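You operate a simulated robot arm through the tools that you are given. There is no shell and no other tool. Be economical: measure what you need, move in short steps, check, and stop when the job is done.

The job below is to be done with a simulated robot arm. You get a single attempt, and the scene is never put back.

Task
Air the room: tie the handle-end curtain back and tilt the balcony door.
Fine: handle at TILT; it stays tilted.

Only the result counts: the job must be done as asked and must still hold three seconds after the hand-in. Knocking over, shifting, dropping, spilling or breaking anything else fails it.

Robot
A 7-joint arm with a two-finger parallel gripper, fixed in place. Base frame: the origin is at the foot of the arm, x ahead of it, y to its left, z up. Units: mm, rad, N and s.
With the tool pointing down near the work surface it reaches from about 100 to 780 mm from the base axis. Its first joint turns from -2.007 to 2.007 rad. Payload 3.91 kg.
Tool frame: the origin (TCP) lies between the finger pads and is the grasp point; the fingertips stand 30 mm ahead of it; z points along the fingers, y is the line along which they close. The gripper opens to 110 mm. The fingers are 20 mm wide and 10 mm thick; the gripper's body (48 by 112 mm) begins 55 mm behind the TCP.
Orientation is that of the tool frame in the base frame, as [roll, pitch, yaw] about the fixed x, y, z axes, in that order (R = Rz(yaw) Ry(pitch) Rx(roll)). With the fingers straight down and closing along the base's y, the tool's x points along the base's -x, its y along +y and its z along -z.

Tools
- The arm moves only by the tool nudge_tool. Its argument "increments" is one flat list of numbers, 6 for each row, row after row: the shift along the base's x, y, z in mm, then the turn, a rotation vector about the base's x, y, z in rad. In form: [tx, ty, tz, ax, ay, az, tx, ty, tz, ax, ay, az, ...]. A call has 1 to 8 rows; each row shifts and turns the commanded pose from where the row before left it. "jaw" is the gripper command, from -1 (shut) to 1 (fully open), values between in proportion, set as the call begins (left out, the last holds). A row lasts 0.2 s, in which the tool goes at most 50 mm and 0.15 rad; a call with a longer step from one row to the next is refused whole, and so is a gripper value outside its range. Where a pose cannot be reached the arm comes as near as it can. A force on the tool above 80 N (or 10 N above the force at the start of the call, whichever is more), or a blocked arm, ends the call early, and 0.2 s more pass. The fingers move at their own pace (about 153 mm/s each) and stop on an object; they squeeze with about 26 N. The grip force told is the motor's: it shows also when the fingers shut on nothing. Time passes only in rows, and 0.2 s behind the last, so rows that do not move let the fingers close. The reply holds the time, the measured pose of the TCP, the force on the tool along the base axes, the opening and the grip force, in the units named above and with some noise.
- Cameras (640 x 400 px; columns grow to the right, rows downward): "scene" is fixed at [400, -652, 1509.4]; the picture's right is [0.79, -0.61, 0.00], its down [-0.46, -0.60, -0.65] and it looks along [0.40, 0.52, -0.76] (base axes); focal length 221 px, centre (320, 200). "wrist" rides on the gripper at [-36, 0, -57] in the tool frame; the picture's right is [0.00, -1.00, 0.00], its down [0.97, 0.00, -0.24] and it looks along [0.24, 0.00, 0.97] (tool axes); focal length 218 px, centre (320, 200).
- camera(camera): a new picture of that camera. It takes no simulated time.
- lift_body(by): slides the trunk up (or, below 0, down) by that many mm; the arm rides with it, the base frame stays. It gives what a move gives, with no picture.
- measure_at(camera, pixels): for up to 12 pixels [column, row] of the newest picture of that camera ("zoom" is the newest enlarged one), the place [x, y, z] in the base frame of the surface seen there, good to about 2 mm. It takes no simulated time.
- close_up(camera, box): a new picture of the part [left, top, right, bottom] of that camera's present view, enlarged. It takes no simulated time.
- sign_off(): hands the job in; it is judged then, once.

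Go step by step. Measure first, check grasps and placings, and put right what went wrong. The budget is 80 turns and 54 pictures, counting those below and the enlarged ones. Unless the task says otherwise, let go and move clear before handing in, and close with one line.

The tools are called after "Emit:" by a JSON object that holds its "op" and its "data". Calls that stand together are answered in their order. nudge_tool: Moves the arm, as the interface text tells. Its arguments: {"type":"object","properties":{"increments":{"type":"array","items":{"type":"number"}},"jaw":{"type":"number"}},"required":["increments"]} The other tools are called the same way: lift_body (by) slides the trunk up or down; camera (camera) takes a picture; measure_at (camera, pixels) gives the place of the surface under pixels of a picture; close_up (camera, box) takes an enlarged picture of a part of a camera's view; sign_off () hands the job in.

At the start:

```text
clock: 0.0
ee_pos: [545.2, -105.5, 1199.6]
ee_rot: [3.141, -0.001, 3.142]
contact_force: [0.1, 0.9, 0.0]
gripper_width: 110.1
grip_force: 0.0
trunk travel left (down, up): [-900.0, 90.0]
```

scene: 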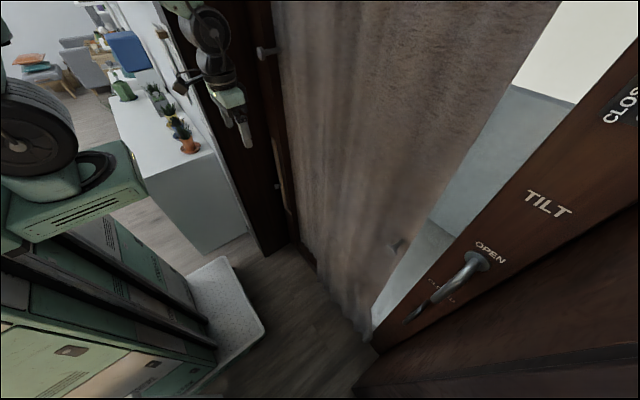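
wrist: 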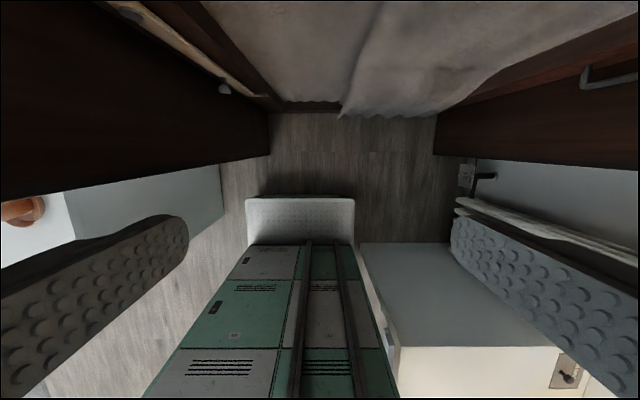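

The scene shows a door handle near (460,280) with labels TILT/OPEN/CLOSED, a curtain in the middle, and hooks near (265,52) and (395,245). I'll zoom in on them and measure.

Emit:
{"op": "close_up", "data": {"camera": "scene", "box": [360, 60, 640, 360]}}

Emit:
{"op": "close_up", "data": {"camera": "scene", "box": [220, 0, 440, 360]}}

Emit:
{"op": "measure_at", "data": {"camera": "scene", "pixels": [[475, 258], [460, 278], [412, 318], [545, 203], [490, 250], [442, 290], [395, 246], [266, 52], [275, 150], [340, 200], [450, 60], [372, 330]]}}

```text
1.33 times, centred on (500, 210) of scene
```

zoom: 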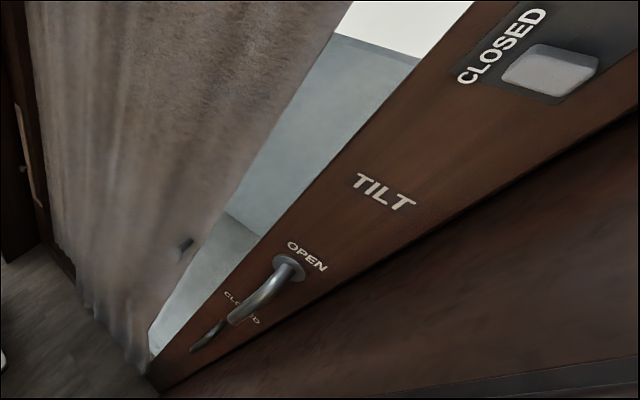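

```text
1.11 times, centred on (330, 180) of scene
```

zoom: 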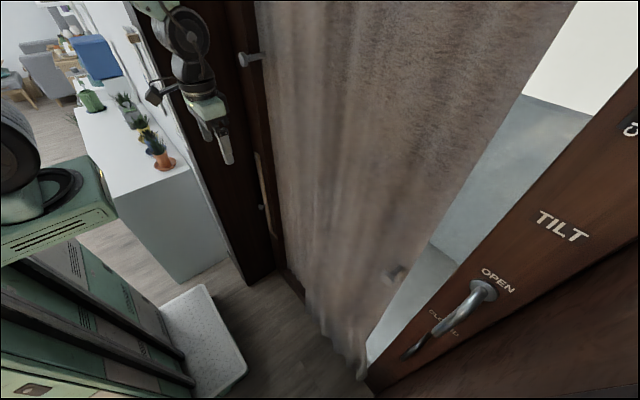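

```text
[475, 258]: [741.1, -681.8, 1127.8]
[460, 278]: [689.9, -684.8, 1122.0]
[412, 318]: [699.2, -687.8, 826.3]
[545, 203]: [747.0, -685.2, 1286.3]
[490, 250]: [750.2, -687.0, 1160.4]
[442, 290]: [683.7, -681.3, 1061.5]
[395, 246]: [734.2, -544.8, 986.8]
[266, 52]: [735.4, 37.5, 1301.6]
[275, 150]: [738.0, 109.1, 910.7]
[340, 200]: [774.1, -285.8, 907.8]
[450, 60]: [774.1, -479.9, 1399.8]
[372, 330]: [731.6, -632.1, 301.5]
```

The handle sits at about (690–741, -683, 1128) and hangs down at CLOSED. I'll turn the tool to face the door (+x) so the wrist camera can see it.

Emit:
{"op": "nudge_tool", "data": {"increments": [-10, 0, 0, 0, -0.145, 0, -10, 0, 0, 0, -0.145, 0, -10, 0, 0, 0, -0.145, 0, -10, 0, 0, 0, -0.145, 0, -10, 0, 0, 0, -0.145, 0, -10, 0, 0, 0, -0.145, 0, -10, 0, 0, 0, -0.145, 0, -10, 0, 0, 0, -0.145, 0]}}

Emit:
{"op": "nudge_tool", "data": {"increments": [-10, -20, 0, 0, -0.145, 0, -10, -20, 0, 0, -0.145, 0, 0, -20, 0, 0, -0.12, 0, 0, 0, 0, 0, 0, 0]}}

Emit:
{"op": "camera", "data": {"camera": "wrist"}}

Emit:
{"op": "camera", "data": {"camera": "scene"}}

Emit:
{"op": "measure_at", "data": {"camera": "scene", "pixels": [[620, 100], [632, 90], [610, 115], [600, 140]]}}

```text
clock: 1.8
ee_pos: [687.6, -83.4, 1249.9]
ee_rot: [3.14, 1.162, 3.139]
contact_force: [-1.3, -0.6, -0.4]
gripper_width: 110.2
grip_force: 0.1
out of reach, approached as far as the arm can: row 2, 3, 4, 5, 6, 7, 8
trunk travel left (down, up): [-900.0, 90.0]
```

```text
clock: 2.8
ee_pos: [701.4, -144.5, 1244.2]
ee_rot: [0.944, 1.569, 0.945]
contact_force: [0.6, 0.4, 0.1]
gripper_width: 110.0
grip_force: 0.1
out of reach, approached as far as the arm can: row 1, 2
trunk travel left (down, up): [-900.0, 90.0]
```

```text
49 pictures are left
```

wrist: 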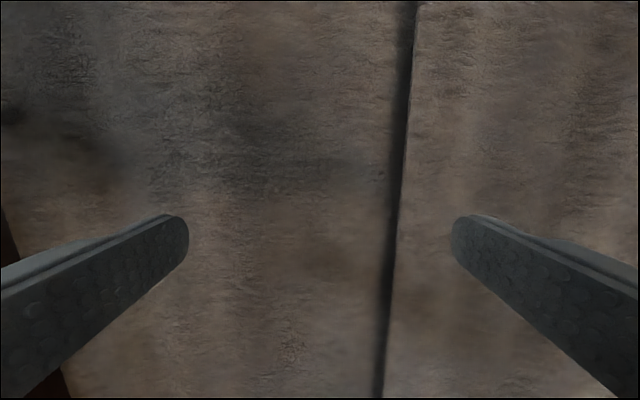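

```text
48 pictures are left
```

scene: 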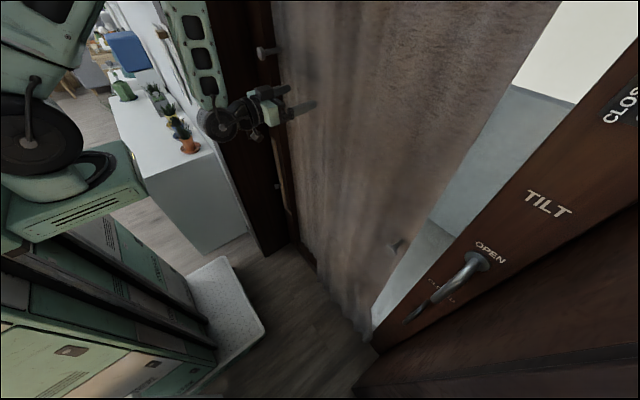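

```text
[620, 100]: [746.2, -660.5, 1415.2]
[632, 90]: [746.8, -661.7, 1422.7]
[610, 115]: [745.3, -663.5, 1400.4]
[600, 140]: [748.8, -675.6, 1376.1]
```

The wrist view shows a seam at (400,200), so there are two curtain panels and the right one is at the handle end. I'll back off for a wider view.

Emit:
{"op": "nudge_tool", "data": {"increments": [-40, -30, 0, 0, 0, 0, -40, -30, 0, 0, 0, 0, -40, -30, 0, 0, 0, 0, -40, -30, 0, 0, 0, 0, -40, -30, 0, 0, 0, 0, -40, -30, 0, 0, 0, 0]}}

Emit:
{"op": "camera", "data": {"camera": "wrist"}}

```text
clock: 4.2
ee_pos: [538.9, -357.2, 1207.9]
ee_rot: [-0.748, 1.57, -0.747]
contact_force: [-0.2, -0.2, 1.0]
gripper_width: 110.0
grip_force: 0.0
out of reach, approached as far as the arm can: row 1, 2, 3, 4, 5
trunk travel left (down, up): [-900.0, 90.0]
```

```text
47 pictures are left
```

wrist: 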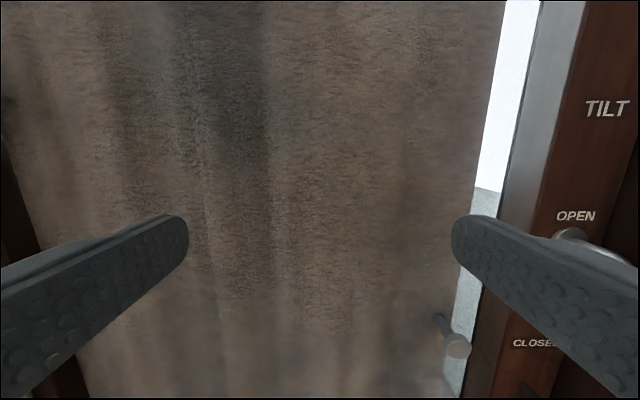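

The hook peg shows at (455,340) and the handle is hidden behind the right finger. I'll move further right and a bit higher for a clear look.

Emit:
{"op": "nudge_tool", "data": {"increments": [-30, -40, 0, 0, 0, 0, -30, -40, 0, 0, 0, 0, -20, -40, 0, 0, 0, 0, 0, -40, 0, 0, 0, 0, 0, -40, 0, 0, 0, 0]}}

Emit:
{"op": "camera", "data": {"camera": "wrist"}}

Emit:
{"op": "camera", "data": {"camera": "scene"}}

```text
clock: 5.4
ee_pos: [458.4, -560.4, 1212.7]
ee_rot: [2.422, 1.569, 2.423]
contact_force: [0.4, 0.0, -0.3]
gripper_width: 109.8
grip_force: 0.0
trunk travel left (down, up): [-900.0, 90.0]
```

```text
46 pictures are left
```

wrist: 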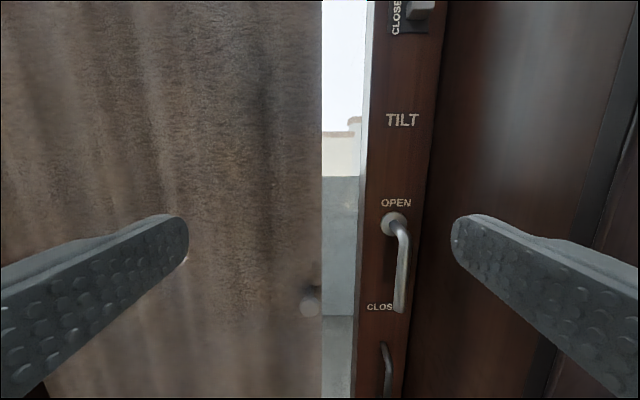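

```text
45 pictures are left
```

scene: 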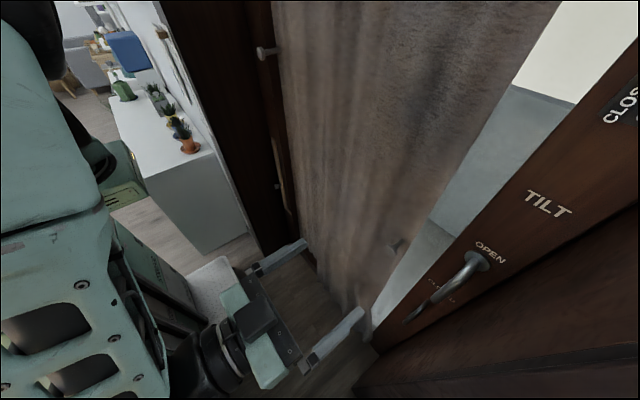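

The handle, with its hub at (393,222), points straight down. There's a grey catch labelled CLOSED at the top, (415,10), so I'll look higher.

Emit:
{"op": "nudge_tool", "data": {"increments": [0, 0, 45, 0, 0, 0, 0, 0, 45, 0, 0, 0, 0, 0, 45, 0, 0, 0, 0, 0, 45, 0, 0, 0]}}

Emit:
{"op": "camera", "data": {"camera": "wrist"}}

```text
clock: 6.4
ee_pos: [454.6, -563.1, 1391.2]
ee_rot: [2.254, 1.569, 2.254]
contact_force: [0.2, -0.5, -0.8]
gripper_width: 110.1
grip_force: 0.1
trunk travel left (down, up): [-900.0, 90.0]
```

```text
44 pictures are left
```

wrist: 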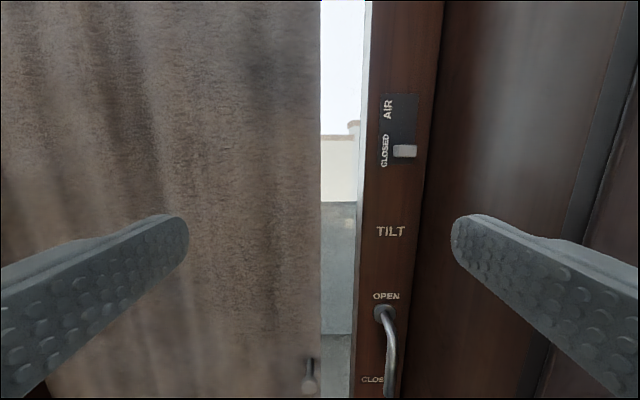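

AIR/CLOSED at (400,130) is a vent slider that the task doesn't ask for, so I'll leave it. Next I'll measure the handle, peg and curtain edge, and zoom in.

Emit:
{"op": "close_up", "data": {"camera": "wrist", "box": [280, 190, 460, 400]}}

Emit:
{"op": "measure_at", "data": {"camera": "wrist", "pixels": [[384, 315], [391, 330], [391, 375], [390, 230], [365, 250], [440, 150], [345, 300], [317, 250], [317, 50], [308, 365], [310, 385], [250, 250]]}}

Emit:
{"op": "nudge_tool", "data": {"increments": [0, 0, -45, 0, 0, 0, 0, 0, -45, 0, 0, 0, 0, 0, -45, 0, 0, 0, 0, 0, -45, 0, 0, 0, 0, 0, -45, 0, 0, 0, 0, 0, -45, 0, 0, 0, 0, 0, -45, 0, 0, 0, 0, 0, -45, 0, 0, 0]}}

Emit:
{"op": "camera", "data": {"camera": "wrist"}}

```text
1.90 times, centred on (370, 295) of wrist
```

zoom: 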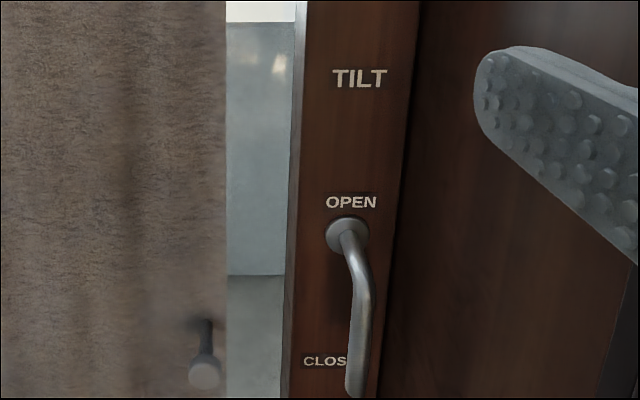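

```text
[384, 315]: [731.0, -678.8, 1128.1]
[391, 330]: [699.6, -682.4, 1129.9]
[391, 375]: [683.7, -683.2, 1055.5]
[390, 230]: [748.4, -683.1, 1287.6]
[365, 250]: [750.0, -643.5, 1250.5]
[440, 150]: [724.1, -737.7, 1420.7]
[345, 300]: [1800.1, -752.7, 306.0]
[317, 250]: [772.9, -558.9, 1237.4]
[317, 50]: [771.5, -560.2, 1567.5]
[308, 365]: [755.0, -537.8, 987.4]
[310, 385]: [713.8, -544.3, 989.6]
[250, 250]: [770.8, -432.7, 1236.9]
```

```text
clock: 8.2
ee_pos: [459.5, -558.1, 1028.0]
ee_rot: [-0.612, 1.57, -0.615]
contact_force: [-0.1, 0.1, -0.3]
gripper_width: 110.0
grip_force: 0.0
trunk travel left (down, up): [-900.0, 90.0]
```

```text
42 pictures are left
```

wrist: 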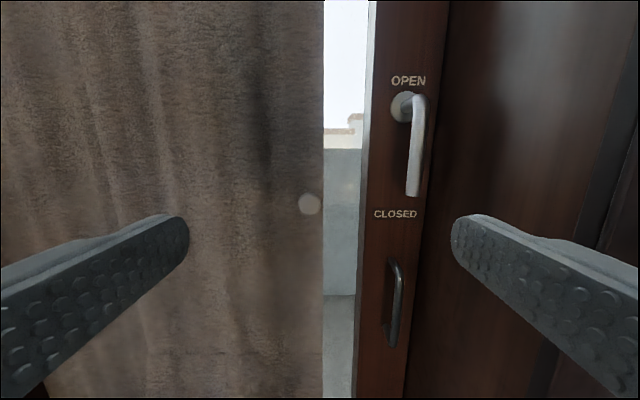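

The peg stands off the curtain at about (714, -544, 989). Next I need the centre seam and any tie-band, so I'll move left and look.

Emit:
{"op": "nudge_tool", "data": {"increments": [0, 45, 0, 0, 0, 0, 0, 45, 0, 0, 0, 0, 0, 45, 0, 0, 0, 0, 0, 45, 0, 0, 0, 0, 0, 45, 0, 0, 0, 0, 0, 45, 0, 0, 0, 0, 0, 45, 0, 0, 0, 0]}}

Emit:
{"op": "camera", "data": {"camera": "wrist"}}

Emit:
{"op": "close_up", "data": {"camera": "scene", "box": [240, 20, 400, 200]}}

```text
clock: 9.8
ee_pos: [461.5, -243.8, 1028.7]
ee_rot: [-2.826, 1.57, -2.826]
contact_force: [0.2, -0.6, -0.5]
gripper_width: 110.0
grip_force: 0.0
trunk travel left (down, up): [-900.0, 90.0]
```

```text
41 pictures are left
```

wrist: 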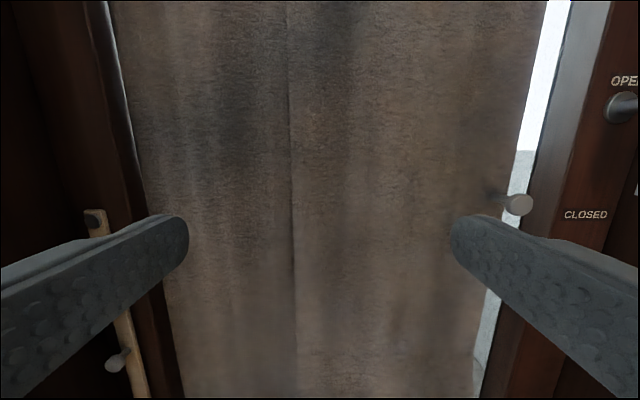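

```text
2.22 times, centred on (320, 110) of scene
```

zoom: 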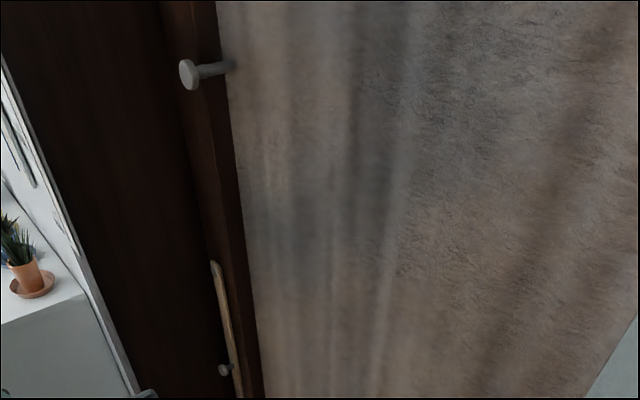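

On the left there's a beige strip with two knobs at (95,220) and (118,360). I'll take a closer look at it.

Emit:
{"op": "nudge_tool", "data": {"increments": [-10, 45, 0, 0, 0, 0, -10, 45, 0, 0, 0, 0, -10, 45, 0, 0, 0, 0, 0, 45, 0, 0, 0, 0, 0, 45, 0, 0, 0, 0, 0, 45, 0, 0, 0, 0, 0, 45, 0, 0, 0, 0]}}

Emit:
{"op": "camera", "data": {"camera": "wrist"}}

```text
clock: 10.9
ee_pos: [452.1, -118.0, 1039.0]
ee_rot: [-1.249, 1.333, -1.291]
contact_force: [1.1, 0.6, -0.9]
gripper_width: 110.0
grip_force: 0.1
trunk travel left (down, up): [-900.0, 90.0]
stopped in row 5: the arm was blocked; the commanded pose is now the measured one
```

```text
39 pictures are left
```

wrist: 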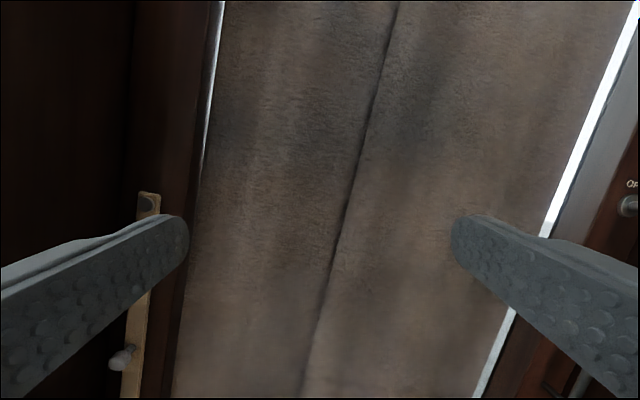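

The arm blocked and the tool rolled a little. I'll zoom in on the strip and measure it, along with the seam.

Emit:
{"op": "close_up", "data": {"camera": "wrist", "box": [80, 170, 240, 400]}}

Emit:
{"op": "measure_at", "data": {"camera": "wrist", "pixels": [[148, 202], [148, 195], [143, 310], [135, 350], [120, 360], [130, 385], [380, 60], [330, 290], [200, 200], [212, 100], [250, 250], [450, 100]]}}

```text
1.74 times, centred on (160, 285) of wrist
```

zoom: 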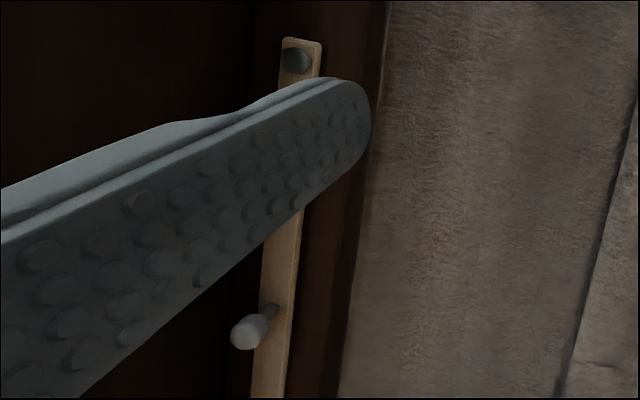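

```text
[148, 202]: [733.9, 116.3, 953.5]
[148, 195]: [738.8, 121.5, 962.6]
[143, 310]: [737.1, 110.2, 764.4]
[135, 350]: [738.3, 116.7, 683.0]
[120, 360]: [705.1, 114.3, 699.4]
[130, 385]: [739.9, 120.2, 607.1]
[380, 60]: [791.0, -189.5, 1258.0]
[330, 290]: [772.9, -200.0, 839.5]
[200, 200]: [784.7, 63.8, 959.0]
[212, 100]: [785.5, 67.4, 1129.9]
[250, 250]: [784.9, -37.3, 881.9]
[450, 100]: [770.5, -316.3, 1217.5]
```

The strip is a wooden swing bar, pivoted at (734,116,955) with a knob at (705,114,699), and it belongs to the other end. I'll straighten the tool, move back toward the handle side, and lower the trunk to look for a band lower down.

Emit:
{"op": "nudge_tool", "data": {"increments": [0, -40, 0, 0.114, 0.037, 0.017, 0, -40, 0, 0.114, 0.037, 0.017, 0, -45, 0, 0, 0, 0, 0, -45, 0, 0, 0, 0, 0, -45, 0, 0, 0, 0, 0, -45, 0, 0, 0, 0]}}

Emit:
{"op": "lift_body", "data": {"by": -300}}

Emit:
{"op": "camera", "data": {"camera": "wrist"}}

Emit:
{"op": "camera", "data": {"camera": "scene"}}

```text
clock: 12.3
ee_pos: [453.1, -373.9, 1037.0]
ee_rot: [2.257, 1.559, 2.251]
contact_force: [0.6, -0.6, -0.6]
gripper_width: 109.8
grip_force: 0.0
trunk travel left (down, up): [-900.0, 90.0]
```

```text
clock: 15.3
ee_pos: [451.8, -375.2, 737.3]
ee_rot: [2.269, 1.559, 2.264]
contact_force: [-0.1, 0.2, 0.0]
gripper_width: 110.2
grip_force: 0.0
trunk travel left (down, up): [-600.0, 390.0]
```

```text
37 pictures are left
```

wrist: 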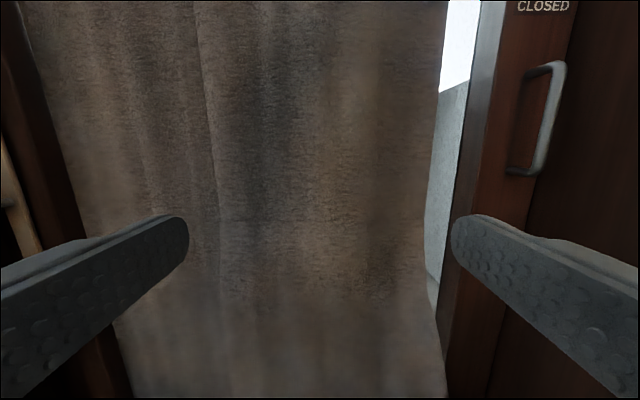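

```text
36 pictures are left
```

scene: 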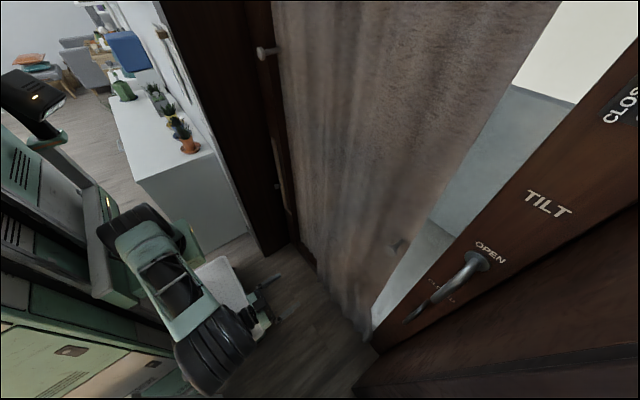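

Nothing tie-like shows lower down. I'll go back up and look at the right peg from the side, to see how it's mounted relative to the curtain.

Emit:
{"op": "lift_body", "data": {"by": 300}}

Emit:
{"op": "nudge_tool", "data": {"increments": [35, -20, 0, 0, 0, -0.12, 35, 10, 0, 0, 0, -0.12, 35, 20, 0, 0, 0, -0.12, 0, 0, 0, 0, 0, -0.12]}}

Emit:
{"op": "camera", "data": {"camera": "wrist"}}

```text
clock: 18.4
ee_pos: [452.9, -374.3, 1037.5]
ee_rot: [2.269, 1.56, 2.26]
contact_force: [0.6, 0.4, 0.4]
gripper_width: 109.8
grip_force: 0.0
trunk travel left (down, up): [-900.0, 90.0]
```

```text
clock: 19.4
ee_pos: [557.9, -364.7, 1034.6]
ee_rot: [2.289, 1.559, 1.798]
contact_force: [0.0, -0.1, 0.3]
gripper_width: 109.8
grip_force: 0.0
trunk travel left (down, up): [-900.0, 90.0]
```

```text
35 pictures are left
```

wrist: 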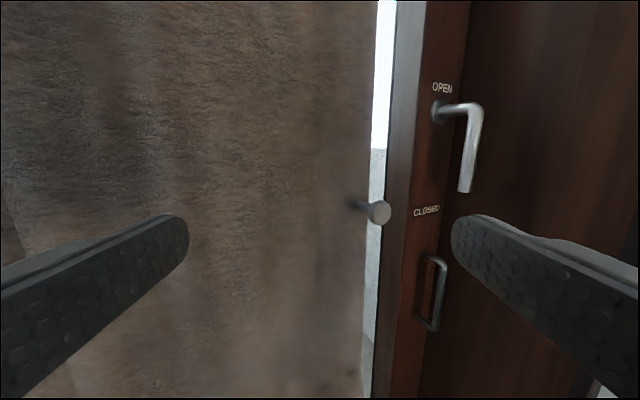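

Emit:
{"op": "close_up", "data": {"camera": "wrist", "box": [310, 140, 440, 270]}}

Emit:
{"op": "measure_at", "data": {"camera": "wrist", "pixels": [[380, 212], [360, 204], [345, 203], [362, 300], [370, 100], [369, 50], [395, 200], [372, 195], [384, 220], [469, 186], [480, 115], [435, 111]]}}

```text
3.08 times, centred on (375, 205) of wrist
```

zoom: 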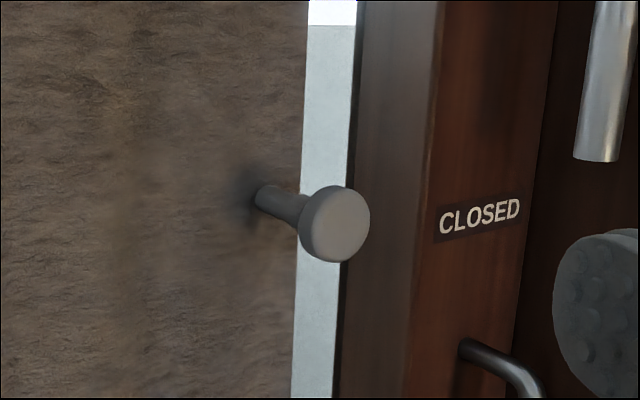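

```text
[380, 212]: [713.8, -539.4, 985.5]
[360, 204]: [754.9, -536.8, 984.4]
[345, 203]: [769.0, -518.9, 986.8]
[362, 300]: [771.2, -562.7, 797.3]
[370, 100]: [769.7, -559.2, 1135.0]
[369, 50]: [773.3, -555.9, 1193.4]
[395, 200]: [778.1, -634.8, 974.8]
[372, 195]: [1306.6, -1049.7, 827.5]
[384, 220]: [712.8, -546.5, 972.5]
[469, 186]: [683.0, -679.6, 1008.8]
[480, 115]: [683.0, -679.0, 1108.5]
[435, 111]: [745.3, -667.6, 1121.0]
```

The right peg is a mushroom knob, and its shaft meets the curtain just inside the edge. Before deciding how the tie works, I'll view the whole left bar and left peg.

Emit:
{"op": "nudge_tool", "data": {"increments": [-20, 20, 0, 0, 0, 0.14, -20, 20, 0, 0, 0, 0.14, -20, 20, 0, 0, 0, 0.14, -20, 20, 0, 0, 0, 0.14, 0, 20, 0, 0, 0, 0.14, 0, 0, 0, 0, 0, 0.14, 0, 0, 0, 0, 0, 0.14]}}

Emit:
{"op": "lift_body", "data": {"by": -150}}

Emit:
{"op": "camera", "data": {"camera": "wrist"}}

```text
clock: 20.9
ee_pos: [477.4, -264.9, 1036.8]
ee_rot: [2.293, 1.559, 2.787]
contact_force: [-0.5, -0.3, -0.6]
gripper_width: 110.0
grip_force: 0.0
trunk travel left (down, up): [-900.0, 90.0]
```

```text
clock: 22.7
ee_pos: [478.8, -263.9, 887.4]
ee_rot: [2.269, 1.557, 2.762]
contact_force: [-0.8, 0.5, -0.4]
gripper_width: 110.1
grip_force: 0.1
trunk travel left (down, up): [-750.0, 240.0]
```

```text
33 pictures are left
```

wrist: 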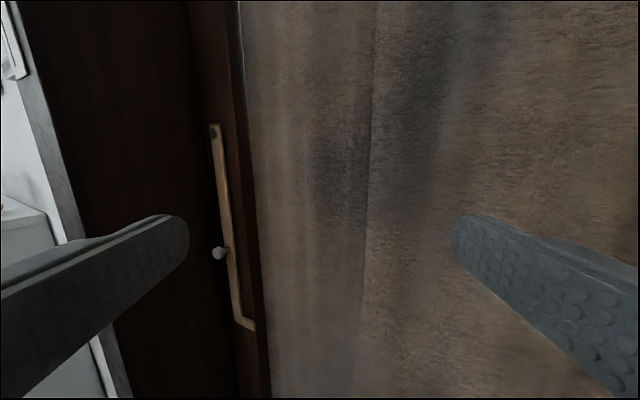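

Emit:
{"op": "close_up", "data": {"camera": "wrist", "box": [170, 100, 300, 350]}}

Emit:
{"op": "measure_at", "data": {"camera": "wrist", "pixels": [[213, 127], [222, 190], [219, 253], [236, 315], [250, 325], [226, 251], [366, 200], [374, 100], [362, 300], [372, 200], [355, 200], [256, 330]]}}

```text
1.60 times, centred on (235, 225) of wrist
```

zoom: 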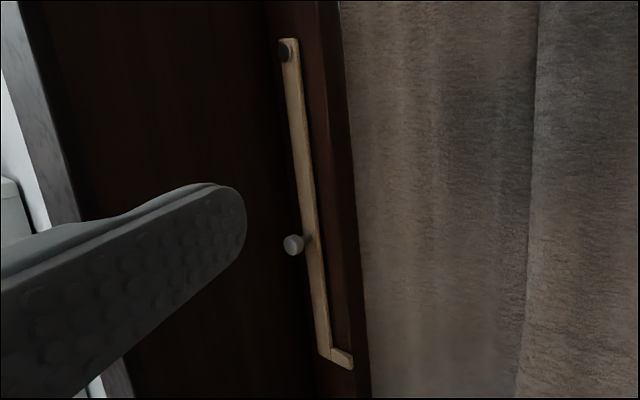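

```text
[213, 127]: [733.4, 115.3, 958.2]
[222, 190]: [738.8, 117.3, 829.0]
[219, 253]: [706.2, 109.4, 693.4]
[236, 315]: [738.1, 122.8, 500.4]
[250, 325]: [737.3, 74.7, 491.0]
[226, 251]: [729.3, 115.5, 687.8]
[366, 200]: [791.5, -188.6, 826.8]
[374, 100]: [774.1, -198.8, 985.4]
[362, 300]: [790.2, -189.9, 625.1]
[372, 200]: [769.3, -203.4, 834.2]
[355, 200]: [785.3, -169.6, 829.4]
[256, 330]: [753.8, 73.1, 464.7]
```

The left piece is a swing arm with its pivot at (y=116, z=957). It's about 470 mm long with an L-hook at the tip, and swung level toward -y its hook would sit at about y=-354, z up to 998. That's peg height (989), so the plan is to slide the handle-end curtain by its peg toward +y and latch the peg behind the hook. First I'll test whether the peg slides.

Emit:
{"op": "lift_body", "data": {"by": 150}}

Emit:
{"op": "nudge_tool", "data": {"increments": [10, -40, -7, 0, 0, -0.12, 10, -40, -7, 0, 0, -0.12, 15, -40, -7, 0, 0, -0.12, 15, -40, -7, 0, 0, -0.13, 15, -40, -7, 0, 0, 0, 15, -40, -7, 0, 0, 0, 15, -37, -8, 0, 0, 0]}}

Emit:
{"op": "camera", "data": {"camera": "wrist"}}

```text
clock: 24.4
ee_pos: [478.1, -265.6, 1038.0]
ee_rot: [2.263, 1.557, 2.756]
contact_force: [-0.6, 0.2, -0.6]
gripper_width: 109.9
grip_force: 0.1
trunk travel left (down, up): [-900.0, 90.0]
```

```text
clock: 26.1
ee_pos: [570.2, -542.4, 985.7]
ee_rot: [2.247, 1.557, 2.248]
contact_force: [0.2, 1.1, 0.0]
gripper_width: 109.7
grip_force: 0.0
trunk travel left (down, up): [-900.0, 90.0]
```

```text
31 pictures are left
```

wrist: 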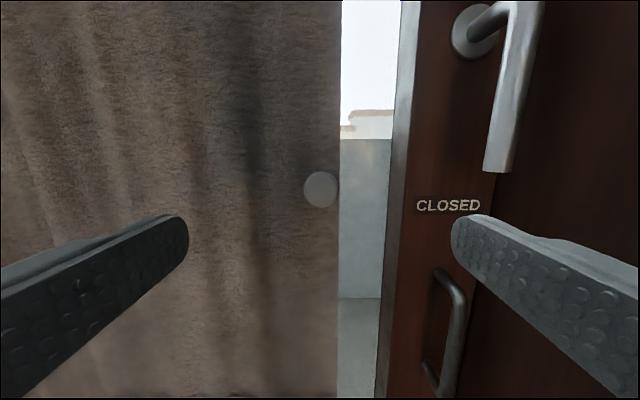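

The peg at (320,189) is centred. I'll advance to it and close.

Emit:
{"op": "measure_at", "data": {"camera": "wrist", "pixels": [[320, 189], [320, 173], [320, 205], [305, 189], [336, 189]]}}

Emit:
{"op": "nudge_tool", "data": {"increments": [40, 0, 0, 0, 0, 0, 40, 0, 0, 0, 0, 0, 40, 0, 0, 0, 0, 0, 30, 0, 0, 0, 0, 0]}}

```text
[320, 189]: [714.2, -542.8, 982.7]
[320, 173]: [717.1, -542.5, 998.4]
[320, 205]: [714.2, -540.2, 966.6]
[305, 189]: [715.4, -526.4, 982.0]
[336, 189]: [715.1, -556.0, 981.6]
```

```text
clock: 27.1
ee_pos: [721.2, -541.9, 987.7]
ee_rot: [2.254, 1.558, 2.256]
contact_force: [-0.1, -0.3, -0.7]
gripper_width: 110.2
grip_force: 0.1
trunk travel left (down, up): [-900.0, 90.0]
```

Emit:
{"op": "nudge_tool", "data": {"increments": [0, 0, -4, 0, 0, 0, 0, 0, 0, 0, 0, 0, 0, 0, 0, 0, 0, 0], "jaw": -1}}

Emit:
{"op": "nudge_tool", "data": {"increments": [0, 10, 0, 0, 0, 0, 0, 10, 0, 0, 0, 0, 0, 0, 0, 0, 0, 0]}}

Emit:
{"op": "camera", "data": {"camera": "wrist"}}

```text
clock: 27.9
ee_pos: [721.5, -539.7, 983.5]
ee_rot: [2.283, 1.558, 2.284]
contact_force: [-0.2, -0.5, -0.7]
gripper_width: 33.5
grip_force: 45.2
trunk travel left (down, up): [-900.0, 90.0]
```

```text
clock: 28.6
ee_pos: [721.7, -522.3, 983.5]
ee_rot: [2.257, 1.559, 2.26]
contact_force: [-5.8, -2.6, -0.3]
gripper_width: 33.3
grip_force: 44.9
trunk travel left (down, up): [-900.0, 90.0]
```

```text
30 pictures are left
```

wrist: 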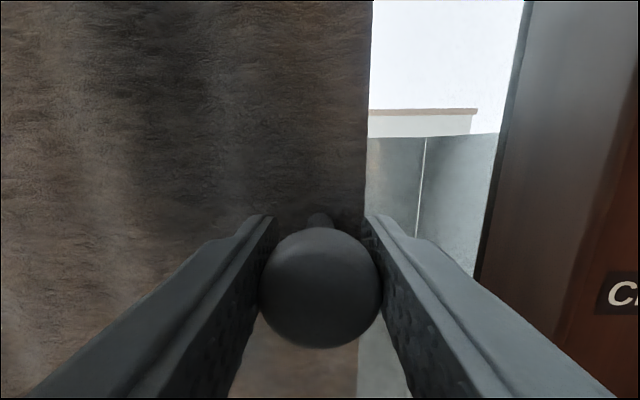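

The curtain slides freely with the peg. I'll carry on to about y=-325 and watch the force.

Emit:
{"op": "nudge_tool", "data": {"increments": [0, 25, 0, 0, 0, 0, 0, 25, 0, 0, 0, 0, 0, 25, 0, 0, 0, 0, 0, 25, 0, 0, 0, 0, 0, 25, 0, 0, 0, 0, 0, 25, 0, 0, 0, 0, 0, 25, 0, 0, 0, 0, 0, 22, 0, 0, 0, 0]}}

Emit:
{"op": "nudge_tool", "data": {"increments": [0, 0, 0, 0, 0, 0, 0, 0, 0, 0, 0, 0]}}

Emit:
{"op": "camera", "data": {"camera": "scene"}}

```text
clock: 30.4
ee_pos: [722.4, -323.6, 982.9]
ee_rot: [1.909, 1.562, 1.913]
contact_force: [6.7, 0.7, 17.6]
gripper_width: 33.6
grip_force: 45.2
trunk travel left (down, up): [-900.0, 90.0]
```

```text
clock: 31.1
ee_pos: [721.2, -322.0, 983.4]
ee_rot: [1.963, 1.561, 1.965]
contact_force: [5.8, 1.2, 24.0]
gripper_width: 33.3
grip_force: 44.4
trunk travel left (down, up): [-900.0, 90.0]
```

```text
29 pictures are left
```

scene: 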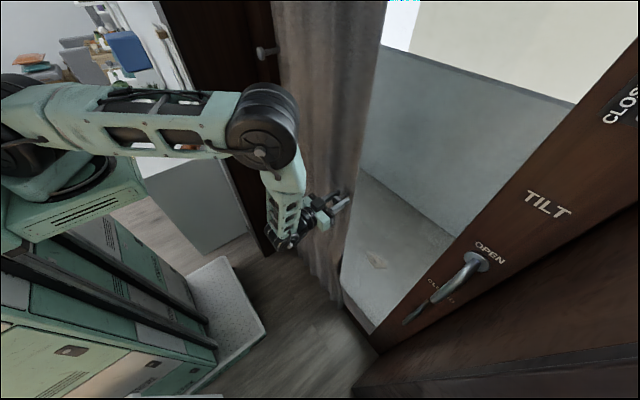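

The curtain bunches and the y-force is only about 1 N. I'll open the jaw, back straight off, and see whether it springs back.

Emit:
{"op": "nudge_tool", "data": {"increments": [0, 0, 0, 0, 0, 0, 0, 0, 0, 0, 0, 0], "jaw": 0.0}}

Emit:
{"op": "nudge_tool", "data": {"increments": [-40, 0, 0, 0, 0, 0, -40, 0, 0, 0, 0, 0, -40, 0, 0, 0, 0, 0, -40, 0, 0, 0, 0, 0], "jaw": 1}}

Emit:
{"op": "camera", "data": {"camera": "wrist"}}

```text
clock: 31.6
ee_pos: [721.5, -323.8, 981.4]
ee_rot: [2.36, 1.556, 2.362]
contact_force: [0.0, -0.1, 0.0]
gripper_width: 55.4
grip_force: 0.0
trunk travel left (down, up): [-900.0, 90.0]
```

```text
clock: 32.6
ee_pos: [562.9, -324.3, 980.0]
ee_rot: [2.238, 1.56, 2.243]
contact_force: [1.5, 1.1, 0.6]
gripper_width: 110.1
grip_force: 0.0
trunk travel left (down, up): [-900.0, 90.0]
```

```text
28 pictures are left
```

wrist: 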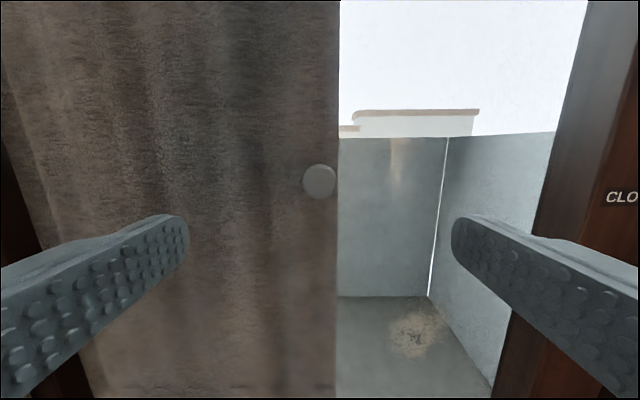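

The peg stays at y≈-323 after release. Now I'll lower the trunk and move left to the swing arm's knob at (706,112,692).

Emit:
{"op": "lift_body", "data": {"by": -285}}

Emit:
{"op": "nudge_tool", "data": {"increments": [0, 45, 0, 0, 0, 0, 0, 45, 0, 0, 0, 0, 0, 45, 0, 0, 0, 0, 0, 45, 0, 0, 0, 0, 0, 45, 0, 0, 0, 0, 0, 45, 0, 0, 0, 0, 0, 45, 0, 0, 0, 0]}}

Emit:
{"op": "camera", "data": {"camera": "wrist"}}

Emit:
{"op": "camera", "data": {"camera": "scene"}}

```text
clock: 35.5
ee_pos: [561.7, -323.0, 694.7]
ee_rot: [2.272, 1.558, 2.272]
contact_force: [0.7, -0.6, 0.0]
gripper_width: 110.1
grip_force: 0.0
trunk travel left (down, up): [-615.0, 375.0]
```

```text
clock: 37.3
ee_pos: [599.0, -37.1, 726.5]
ee_rot: [-0.701, 1.44, -0.696]
contact_force: [-0.2, 1.5, -0.5]
gripper_width: 110.2
grip_force: 0.0
trunk travel left (down, up): [-615.0, 375.0]
stopped in row 7: the arm was blocked; the commanded pose is now the measured one
```

```text
27 pictures are left
```

wrist: 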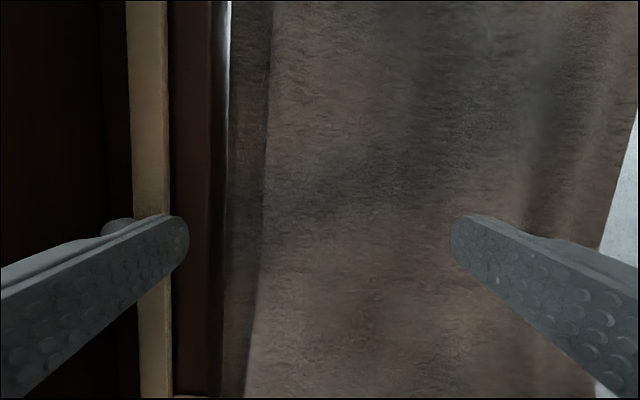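

```text
26 pictures are left
```

scene: 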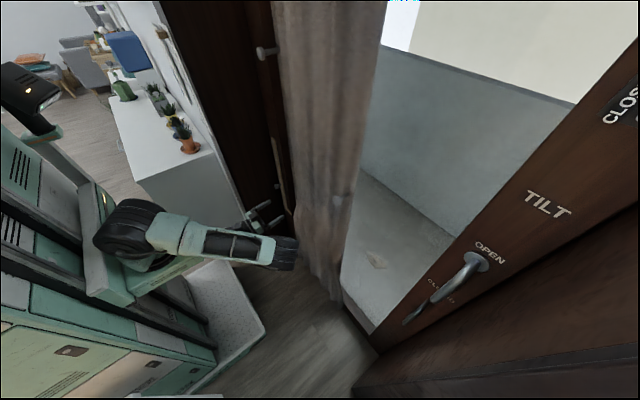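

The arm hit a joint limit low and folded. I'll raise the TCP relative to the trunk and square the orientation, then drop the trunk to get a better elbow posture.

Emit:
{"op": "nudge_tool", "data": {"increments": [0, -10, 35, 0.042, 0.05, 0, 0, -10, 35, 0.042, 0.05, 0, 0, 0, 40, 0, 0, 0, 0, 0, 40, 0, 0, 0, 0, 0, 40, 0, 0, 0, 0, 0, 40, 0, 0, 0]}}

Emit:
{"op": "nudge_tool", "data": {"increments": [0, 25, 0, 0, 0, 0, 0, 25, 0, 0, 0, 0, 0, 25, 0, 0, 0, 0, 0, 25, 0, 0, 0, 0, 0, 25, 0, 0, 0, 0, 0, 20, 0, 0, 0, 0]}}

```text
clock: 38.7
ee_pos: [657.2, -32.5, 904.1]
ee_rot: [2.553, 1.564, 2.558]
contact_force: [-0.1, 0.3, 0.6]
gripper_width: 110.1
grip_force: 0.0
out of reach, approached as far as the arm can: row 3, 4, 5, 6
trunk travel left (down, up): [-615.0, 375.0]
```

```text
clock: 40.1
ee_pos: [659.8, 109.7, 906.0]
ee_rot: [2.701, 1.566, 2.702]
contact_force: [-3.9, -6.8, 0.2]
gripper_width: 106.5
grip_force: 0.1
trunk travel left (down, up): [-615.0, 375.0]
```

There's a light contact on the left (Fy -6.8), probably the reveal wall. I'll back off a little and look.

Emit:
{"op": "nudge_tool", "data": {"increments": [0, -15, 0, 0, 0, 0, 0, 0, 0, 0, 0, 0]}}

Emit:
{"op": "camera", "data": {"camera": "wrist"}}

Emit:
{"op": "measure_at", "data": {"camera": "wrist", "pixels": [[150, 100], [200, 100], [100, 150], [240, 100], [310, 130], [290, 300], [290, 190]]}}

```text
clock: 40.7
ee_pos: [659.3, 94.5, 905.6]
ee_rot: [2.456, 1.564, 2.46]
contact_force: [-0.2, -0.1, 0.2]
gripper_width: 109.8
grip_force: 0.1
trunk travel left (down, up): [-615.0, 375.0]
```

```text
25 pictures are left
```

wrist: 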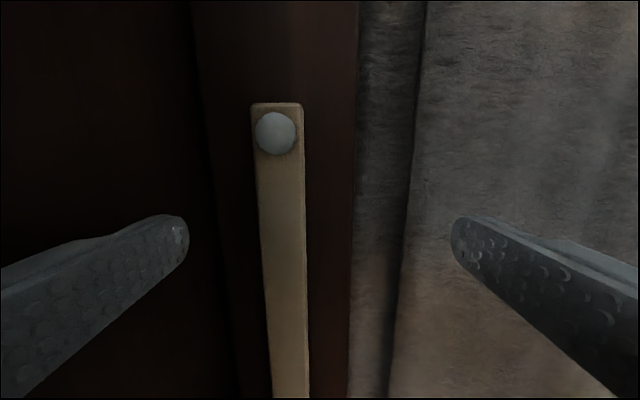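

```text
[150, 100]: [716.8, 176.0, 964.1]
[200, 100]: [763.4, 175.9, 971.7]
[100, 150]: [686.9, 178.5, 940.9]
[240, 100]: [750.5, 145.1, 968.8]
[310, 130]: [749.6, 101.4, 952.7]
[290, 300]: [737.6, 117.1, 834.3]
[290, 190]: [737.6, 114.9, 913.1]
```

The reveal wall is at y=176 and the bar's pivot bolt at (275,132). I'll narrow the jaw, lower the trunk so the TCP reaches knob height, and look.

Emit:
{"op": "nudge_tool", "data": {"increments": [-30, 0, 0, 0, 0, 0, -20, 0, 0, 0, 0, 0], "jaw": 0.1}}

Emit:
{"op": "lift_body", "data": {"by": -212}}

Emit:
{"op": "camera", "data": {"camera": "wrist"}}

```text
clock: 41.3
ee_pos: [623.4, 89.8, 939.0]
ee_rot: [-0.429, 1.448, -0.426]
contact_force: [0.3, 0.7, 0.8]
gripper_width: 60.7
grip_force: 0.1
trunk travel left (down, up): [-615.0, 375.0]
```

```text
clock: 43.6
ee_pos: [623.0, 92.3, 728.0]
ee_rot: [-0.404, 1.45, -0.394]
contact_force: [-0.7, 0.4, 0.0]
gripper_width: 60.5
grip_force: 0.0
trunk travel left (down, up): [-403.0, 587.0]
```

```text
24 pictures are left
```

wrist: 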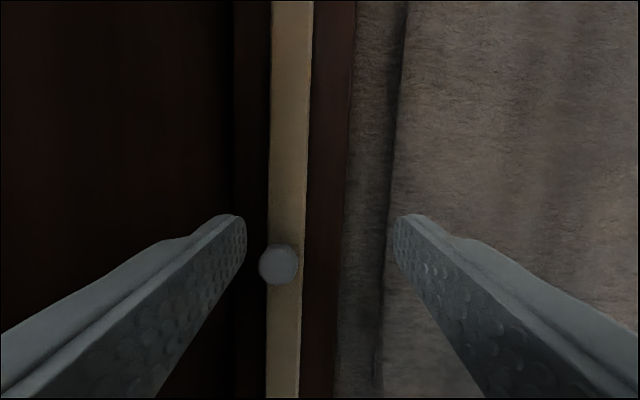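

Emit:
{"op": "measure_at", "data": {"camera": "wrist", "pixels": [[278, 264], [278, 248], [262, 264], [295, 264], [278, 281], [290, 150], [285, 380]]}}

```text
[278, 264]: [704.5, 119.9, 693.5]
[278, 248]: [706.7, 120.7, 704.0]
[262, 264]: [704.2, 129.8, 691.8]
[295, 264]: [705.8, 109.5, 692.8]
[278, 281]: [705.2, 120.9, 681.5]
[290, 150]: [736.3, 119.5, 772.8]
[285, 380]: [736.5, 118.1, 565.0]
```

The knob is at (705,119.5,692.5), about 22 mm in diameter. I'll yaw slightly toward +y to clear the wall, level the tool, then line up.

Emit:
{"op": "nudge_tool", "data": {"increments": [12, 8, -18, 0.023, 0.055, 0.1, 10, 8, -18, 0.023, 0.055, 0.1, 0, 0, 0, 0, 0, 0]}}

Emit:
{"op": "camera", "data": {"camera": "wrist"}}

```text
clock: 44.4
ee_pos: [630.2, 115.5, 660.8]
ee_rot: [2.641, 1.453, 2.855]
contact_force: [0.6, 0.4, 0.9]
gripper_width: 60.3
grip_force: 0.0
trunk travel left (down, up): [-403.0, 587.0]
```

```text
23 pictures are left
```

wrist: 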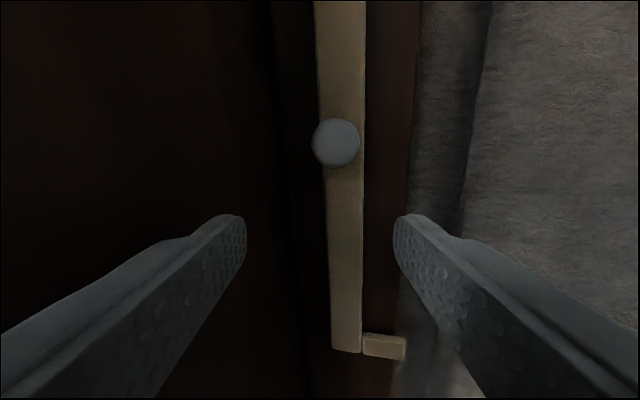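

The commanded pose had been level already, so I over-corrected. I'll undo the tilt and the z offset.

Emit:
{"op": "nudge_tool", "data": {"increments": [7, -4, 16, -0.023, -0.055, 0, 8, -4, 16, -0.023, -0.055, 0, 0, 0, 0, 0, 0, 0]}}

Emit:
{"op": "camera", "data": {"camera": "wrist"}}

```text
clock: 45.2
ee_pos: [645.6, 106.4, 688.3]
ee_rot: [-2.637, 1.558, -2.435]
contact_force: [0.1, 0.1, -0.1]
gripper_width: 60.7
grip_force: 0.1
trunk travel left (down, up): [-403.0, 587.0]
```

```text
22 pictures are left
```

wrist: 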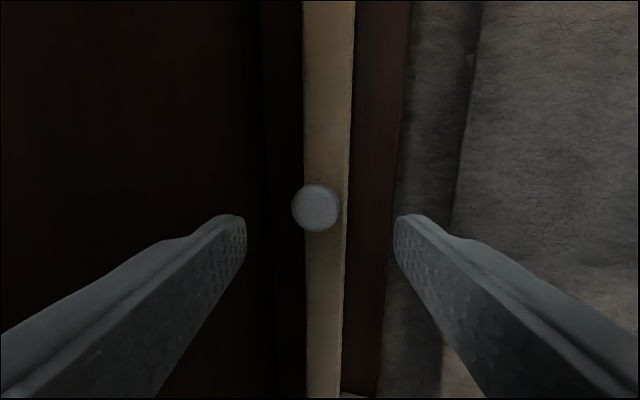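

The knob is centred at (316,207). I'll advance to x≈700 and close.

Emit:
{"op": "nudge_tool", "data": {"increments": [20, 4, 1, 0, 0, 0, 20, 4, 1, 0, 0, 0, 15, 4, 2, 0, 0, 0]}}

Emit:
{"op": "nudge_tool", "data": {"increments": [0, 0, 0, 0, 0, 0, 0, 0, 0, 0, 0, 0, 0, 0, 0, 0, 0, 0], "jaw": -1}}

```text
clock: 46.0
ee_pos: [700.4, 117.0, 692.0]
ee_rot: [-2.649, 1.559, -2.442]
contact_force: [-0.4, -0.9, -0.1]
gripper_width: 60.6
grip_force: 0.0
trunk travel left (down, up): [-403.0, 587.0]
```

```text
clock: 46.8
ee_pos: [700.3, 117.5, 691.0]
ee_rot: [-2.594, 1.559, -2.39]
contact_force: [1.6, 0.2, -2.0]
gripper_width: 27.0
grip_force: 44.9
trunk travel left (down, up): [-403.0, 587.0]
```

It's gripped (27 mm wide). I'll swing along the arc toward -y about the pivot (y=118, z=953, r=261), starting with the first 20°.

Emit:
{"op": "nudge_tool", "data": {"increments": [0, -22.7, 1, 0, 0, 0, 0, -22.6, 3, 0, 0, 0, 0, -22.2, 4.9, 0, 0, 0, 0, -21.7, 6.8, 0, 0, 0]}}

```text
clock: 47.8
ee_pos: [700.4, 30.8, 707.6]
ee_rot: [-2.558, 1.563, -2.353]
contact_force: [4.7, 7.2, 7.5]
gripper_width: 27.0
grip_force: 45.2
trunk travel left (down, up): [-403.0, 587.0]
```

Emit:
{"op": "nudge_tool", "data": {"increments": [0, -21, 8.7, 0, 0, 0, 0, -20.2, 10.5, 0, 0, 0, 0, -19.2, 12.2, 0, 0, 0, 0, -18.1, 13.9, 0, 0, 0, 0, -16.8, 15.4, 0, 0, 0, 0, -15.4, 16.8, 0, 0, 0, 0, -13.9, 18.1, 0, 0, 0, 0, -12.2, 19.2, 0, 0, 0]}}

Emit:
{"op": "camera", "data": {"camera": "scene"}}

Emit:
{"op": "camera", "data": {"camera": "wrist"}}

```text
clock: 49.6
ee_pos: [700.6, -106.9, 825.6]
ee_rot: [-2.555, 1.561, -2.352]
contact_force: [-10.7, 3.6, -2.3]
gripper_width: 26.8
grip_force: 45.4
trunk travel left (down, up): [-403.0, 587.0]
```

```text
21 pictures are left
```

scene: 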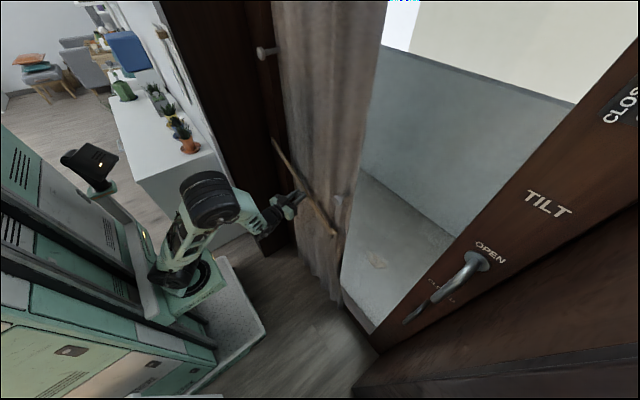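

```text
20 pictures are left
```

wrist: 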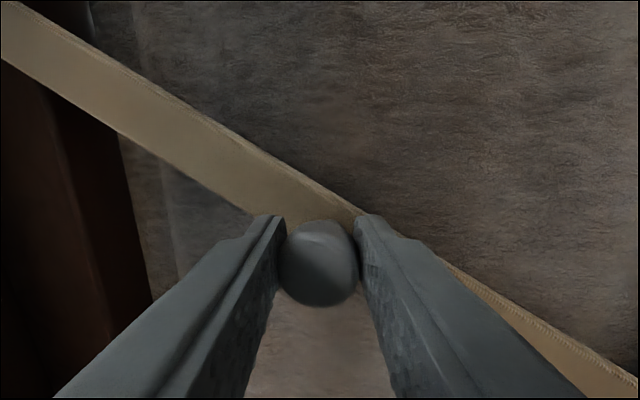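

The bar follows smoothly and stays light. I'll go to about 75° and check the hook against the peg.

Emit:
{"op": "nudge_tool", "data": {"increments": [0, -10.5, 20.2, 0, 0, 0, 0, -8.7, 21, 0, 0, 0, 0, -6.8, 21.7, 0, 0, 0]}}

Emit:
{"op": "close_up", "data": {"camera": "scene", "box": [240, 110, 400, 250]}}

```text
clock: 50.4
ee_pos: [700.5, -132.6, 888.6]
ee_rot: [-2.338, 1.559, -2.128]
contact_force: [2.2, 18.7, 2.2]
gripper_width: 27.0
grip_force: 45.4
trunk travel left (down, up): [-403.0, 587.0]
```

```text
2.86 times, centred on (320, 180) of scene
```

zoom: 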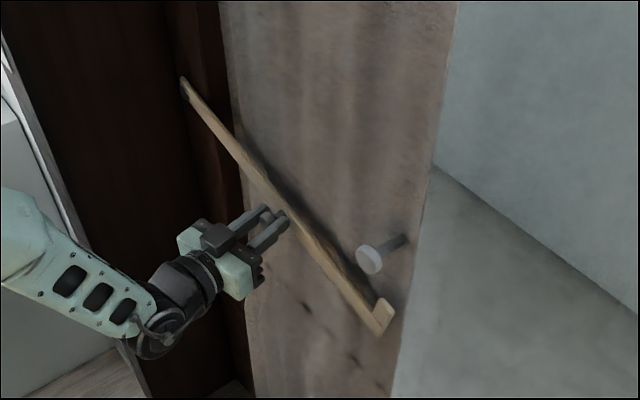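

Emit:
{"op": "measure_at", "data": {"camera": "zoom", "pixels": [[385, 308], [378, 320], [386, 298], [368, 262], [390, 248], [368, 305], [395, 310], [330, 260], [185, 88], [380, 330]]}}

```text
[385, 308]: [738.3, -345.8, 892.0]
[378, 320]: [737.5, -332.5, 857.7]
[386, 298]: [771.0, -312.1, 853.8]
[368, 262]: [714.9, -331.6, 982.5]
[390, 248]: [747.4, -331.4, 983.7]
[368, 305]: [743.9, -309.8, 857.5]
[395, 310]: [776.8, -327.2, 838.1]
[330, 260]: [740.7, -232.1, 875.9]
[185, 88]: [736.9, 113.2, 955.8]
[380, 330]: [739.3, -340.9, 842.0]
```

The peg is at y≈-331 and the hook's inner face will pass at about -342. That's enough, so I'll lift the rest of the way to about 90°.

Emit:
{"op": "nudge_tool", "data": {"increments": [0, -2.9, 22.2, 0, 0, 0, 0, -2, 22.6, 0, 0, 0, 0, 0, 10, 0, 0, 0]}}

Emit:
{"op": "close_up", "data": {"camera": "scene", "box": [240, 110, 400, 250]}}

```text
clock: 51.2
ee_pos: [700.7, -139.2, 944.3]
ee_rot: [-2.668, 1.558, -2.467]
contact_force: [3.5, 10.1, -3.0]
gripper_width: 27.0
grip_force: 45.1
trunk travel left (down, up): [-403.0, 587.0]
```

```text
2.86 times, centred on (320, 180) of scene
```

zoom: 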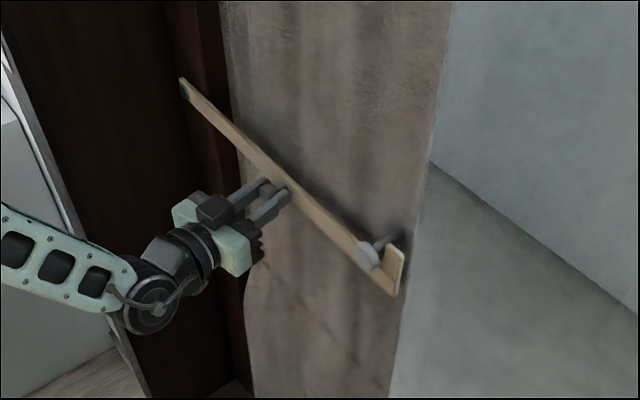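

The peg now sits inside the hook. I'll lift a few mm more to seat it, then measure.

Emit:
{"op": "nudge_tool", "data": {"increments": [0, 1, 5, 0, 0, 0, 0, 1, 5, 0, 0, 0, 0, 0, 0, 0, 0, 0]}}

Emit:
{"op": "close_up", "data": {"camera": "scene", "box": [280, 140, 380, 230]}}

```text
clock: 52.0
ee_pos: [700.9, -140.8, 949.8]
ee_rot: [-2.972, 1.553, -2.775]
contact_force: [-1.0, -6.6, -19.4]
gripper_width: 26.7
grip_force: 45.3
trunk travel left (down, up): [-403.0, 587.0]
```

```text
4.44 times, centred on (330, 185) of scene
```

zoom: 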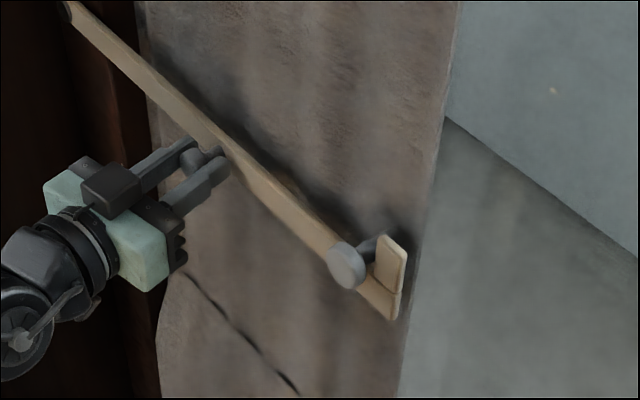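

Fz of -19 N means the bar has reached a stop, and the peg is captured. I'll release, back off straight, and check that it holds.

Emit:
{"op": "nudge_tool", "data": {"increments": [0, 0, -2, 0, 0, 0, 0, 0, 0, 0, 0, 0], "jaw": 0.0}}

Emit:
{"op": "nudge_tool", "data": {"increments": [-25, -5, 0, 0, 0, 0, -30, -6, 0, 0, 0, 0, -30, -6, 0, 0, 0, 0, -20, -20, 0, 0, 0, 0, 0, -20, 0, 0, 0, 0]}}

Emit:
{"op": "close_up", "data": {"camera": "scene", "box": [240, 110, 400, 250]}}

Emit:
{"op": "measure_at", "data": {"camera": "zoom", "pixels": [[366, 256], [390, 262], [395, 285], [330, 230]]}}

```text
clock: 52.6
ee_pos: [701.8, -136.5, 949.8]
ee_rot: [-2.469, 1.557, -2.263]
contact_force: [-3.8, 1.1, 0.3]
gripper_width: 53.5
grip_force: 0.1
trunk travel left (down, up): [-403.0, 587.0]
```

```text
clock: 53.8
ee_pos: [634.7, -209.8, 972.9]
ee_rot: [-2.61, 1.559, -2.408]
contact_force: [-0.1, -0.4, -0.1]
gripper_width: 55.1
grip_force: 0.0
out of reach, approached as far as the arm can: row 2, 3, 4
trunk travel left (down, up): [-403.0, 587.0]
```

```text
2.86 times, centred on (320, 180) of scene
```

zoom: 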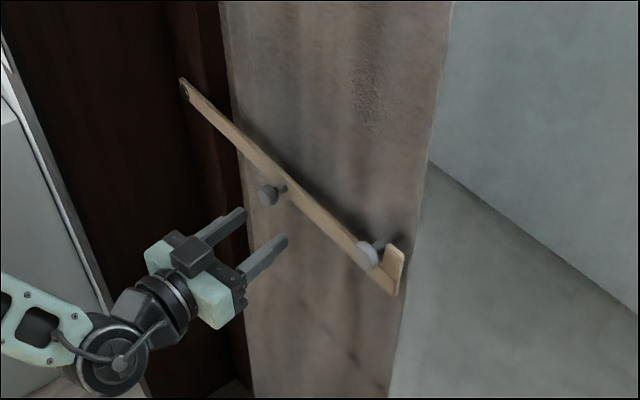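

```text
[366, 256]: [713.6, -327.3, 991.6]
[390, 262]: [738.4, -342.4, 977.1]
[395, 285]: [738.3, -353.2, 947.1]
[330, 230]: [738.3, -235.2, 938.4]
```

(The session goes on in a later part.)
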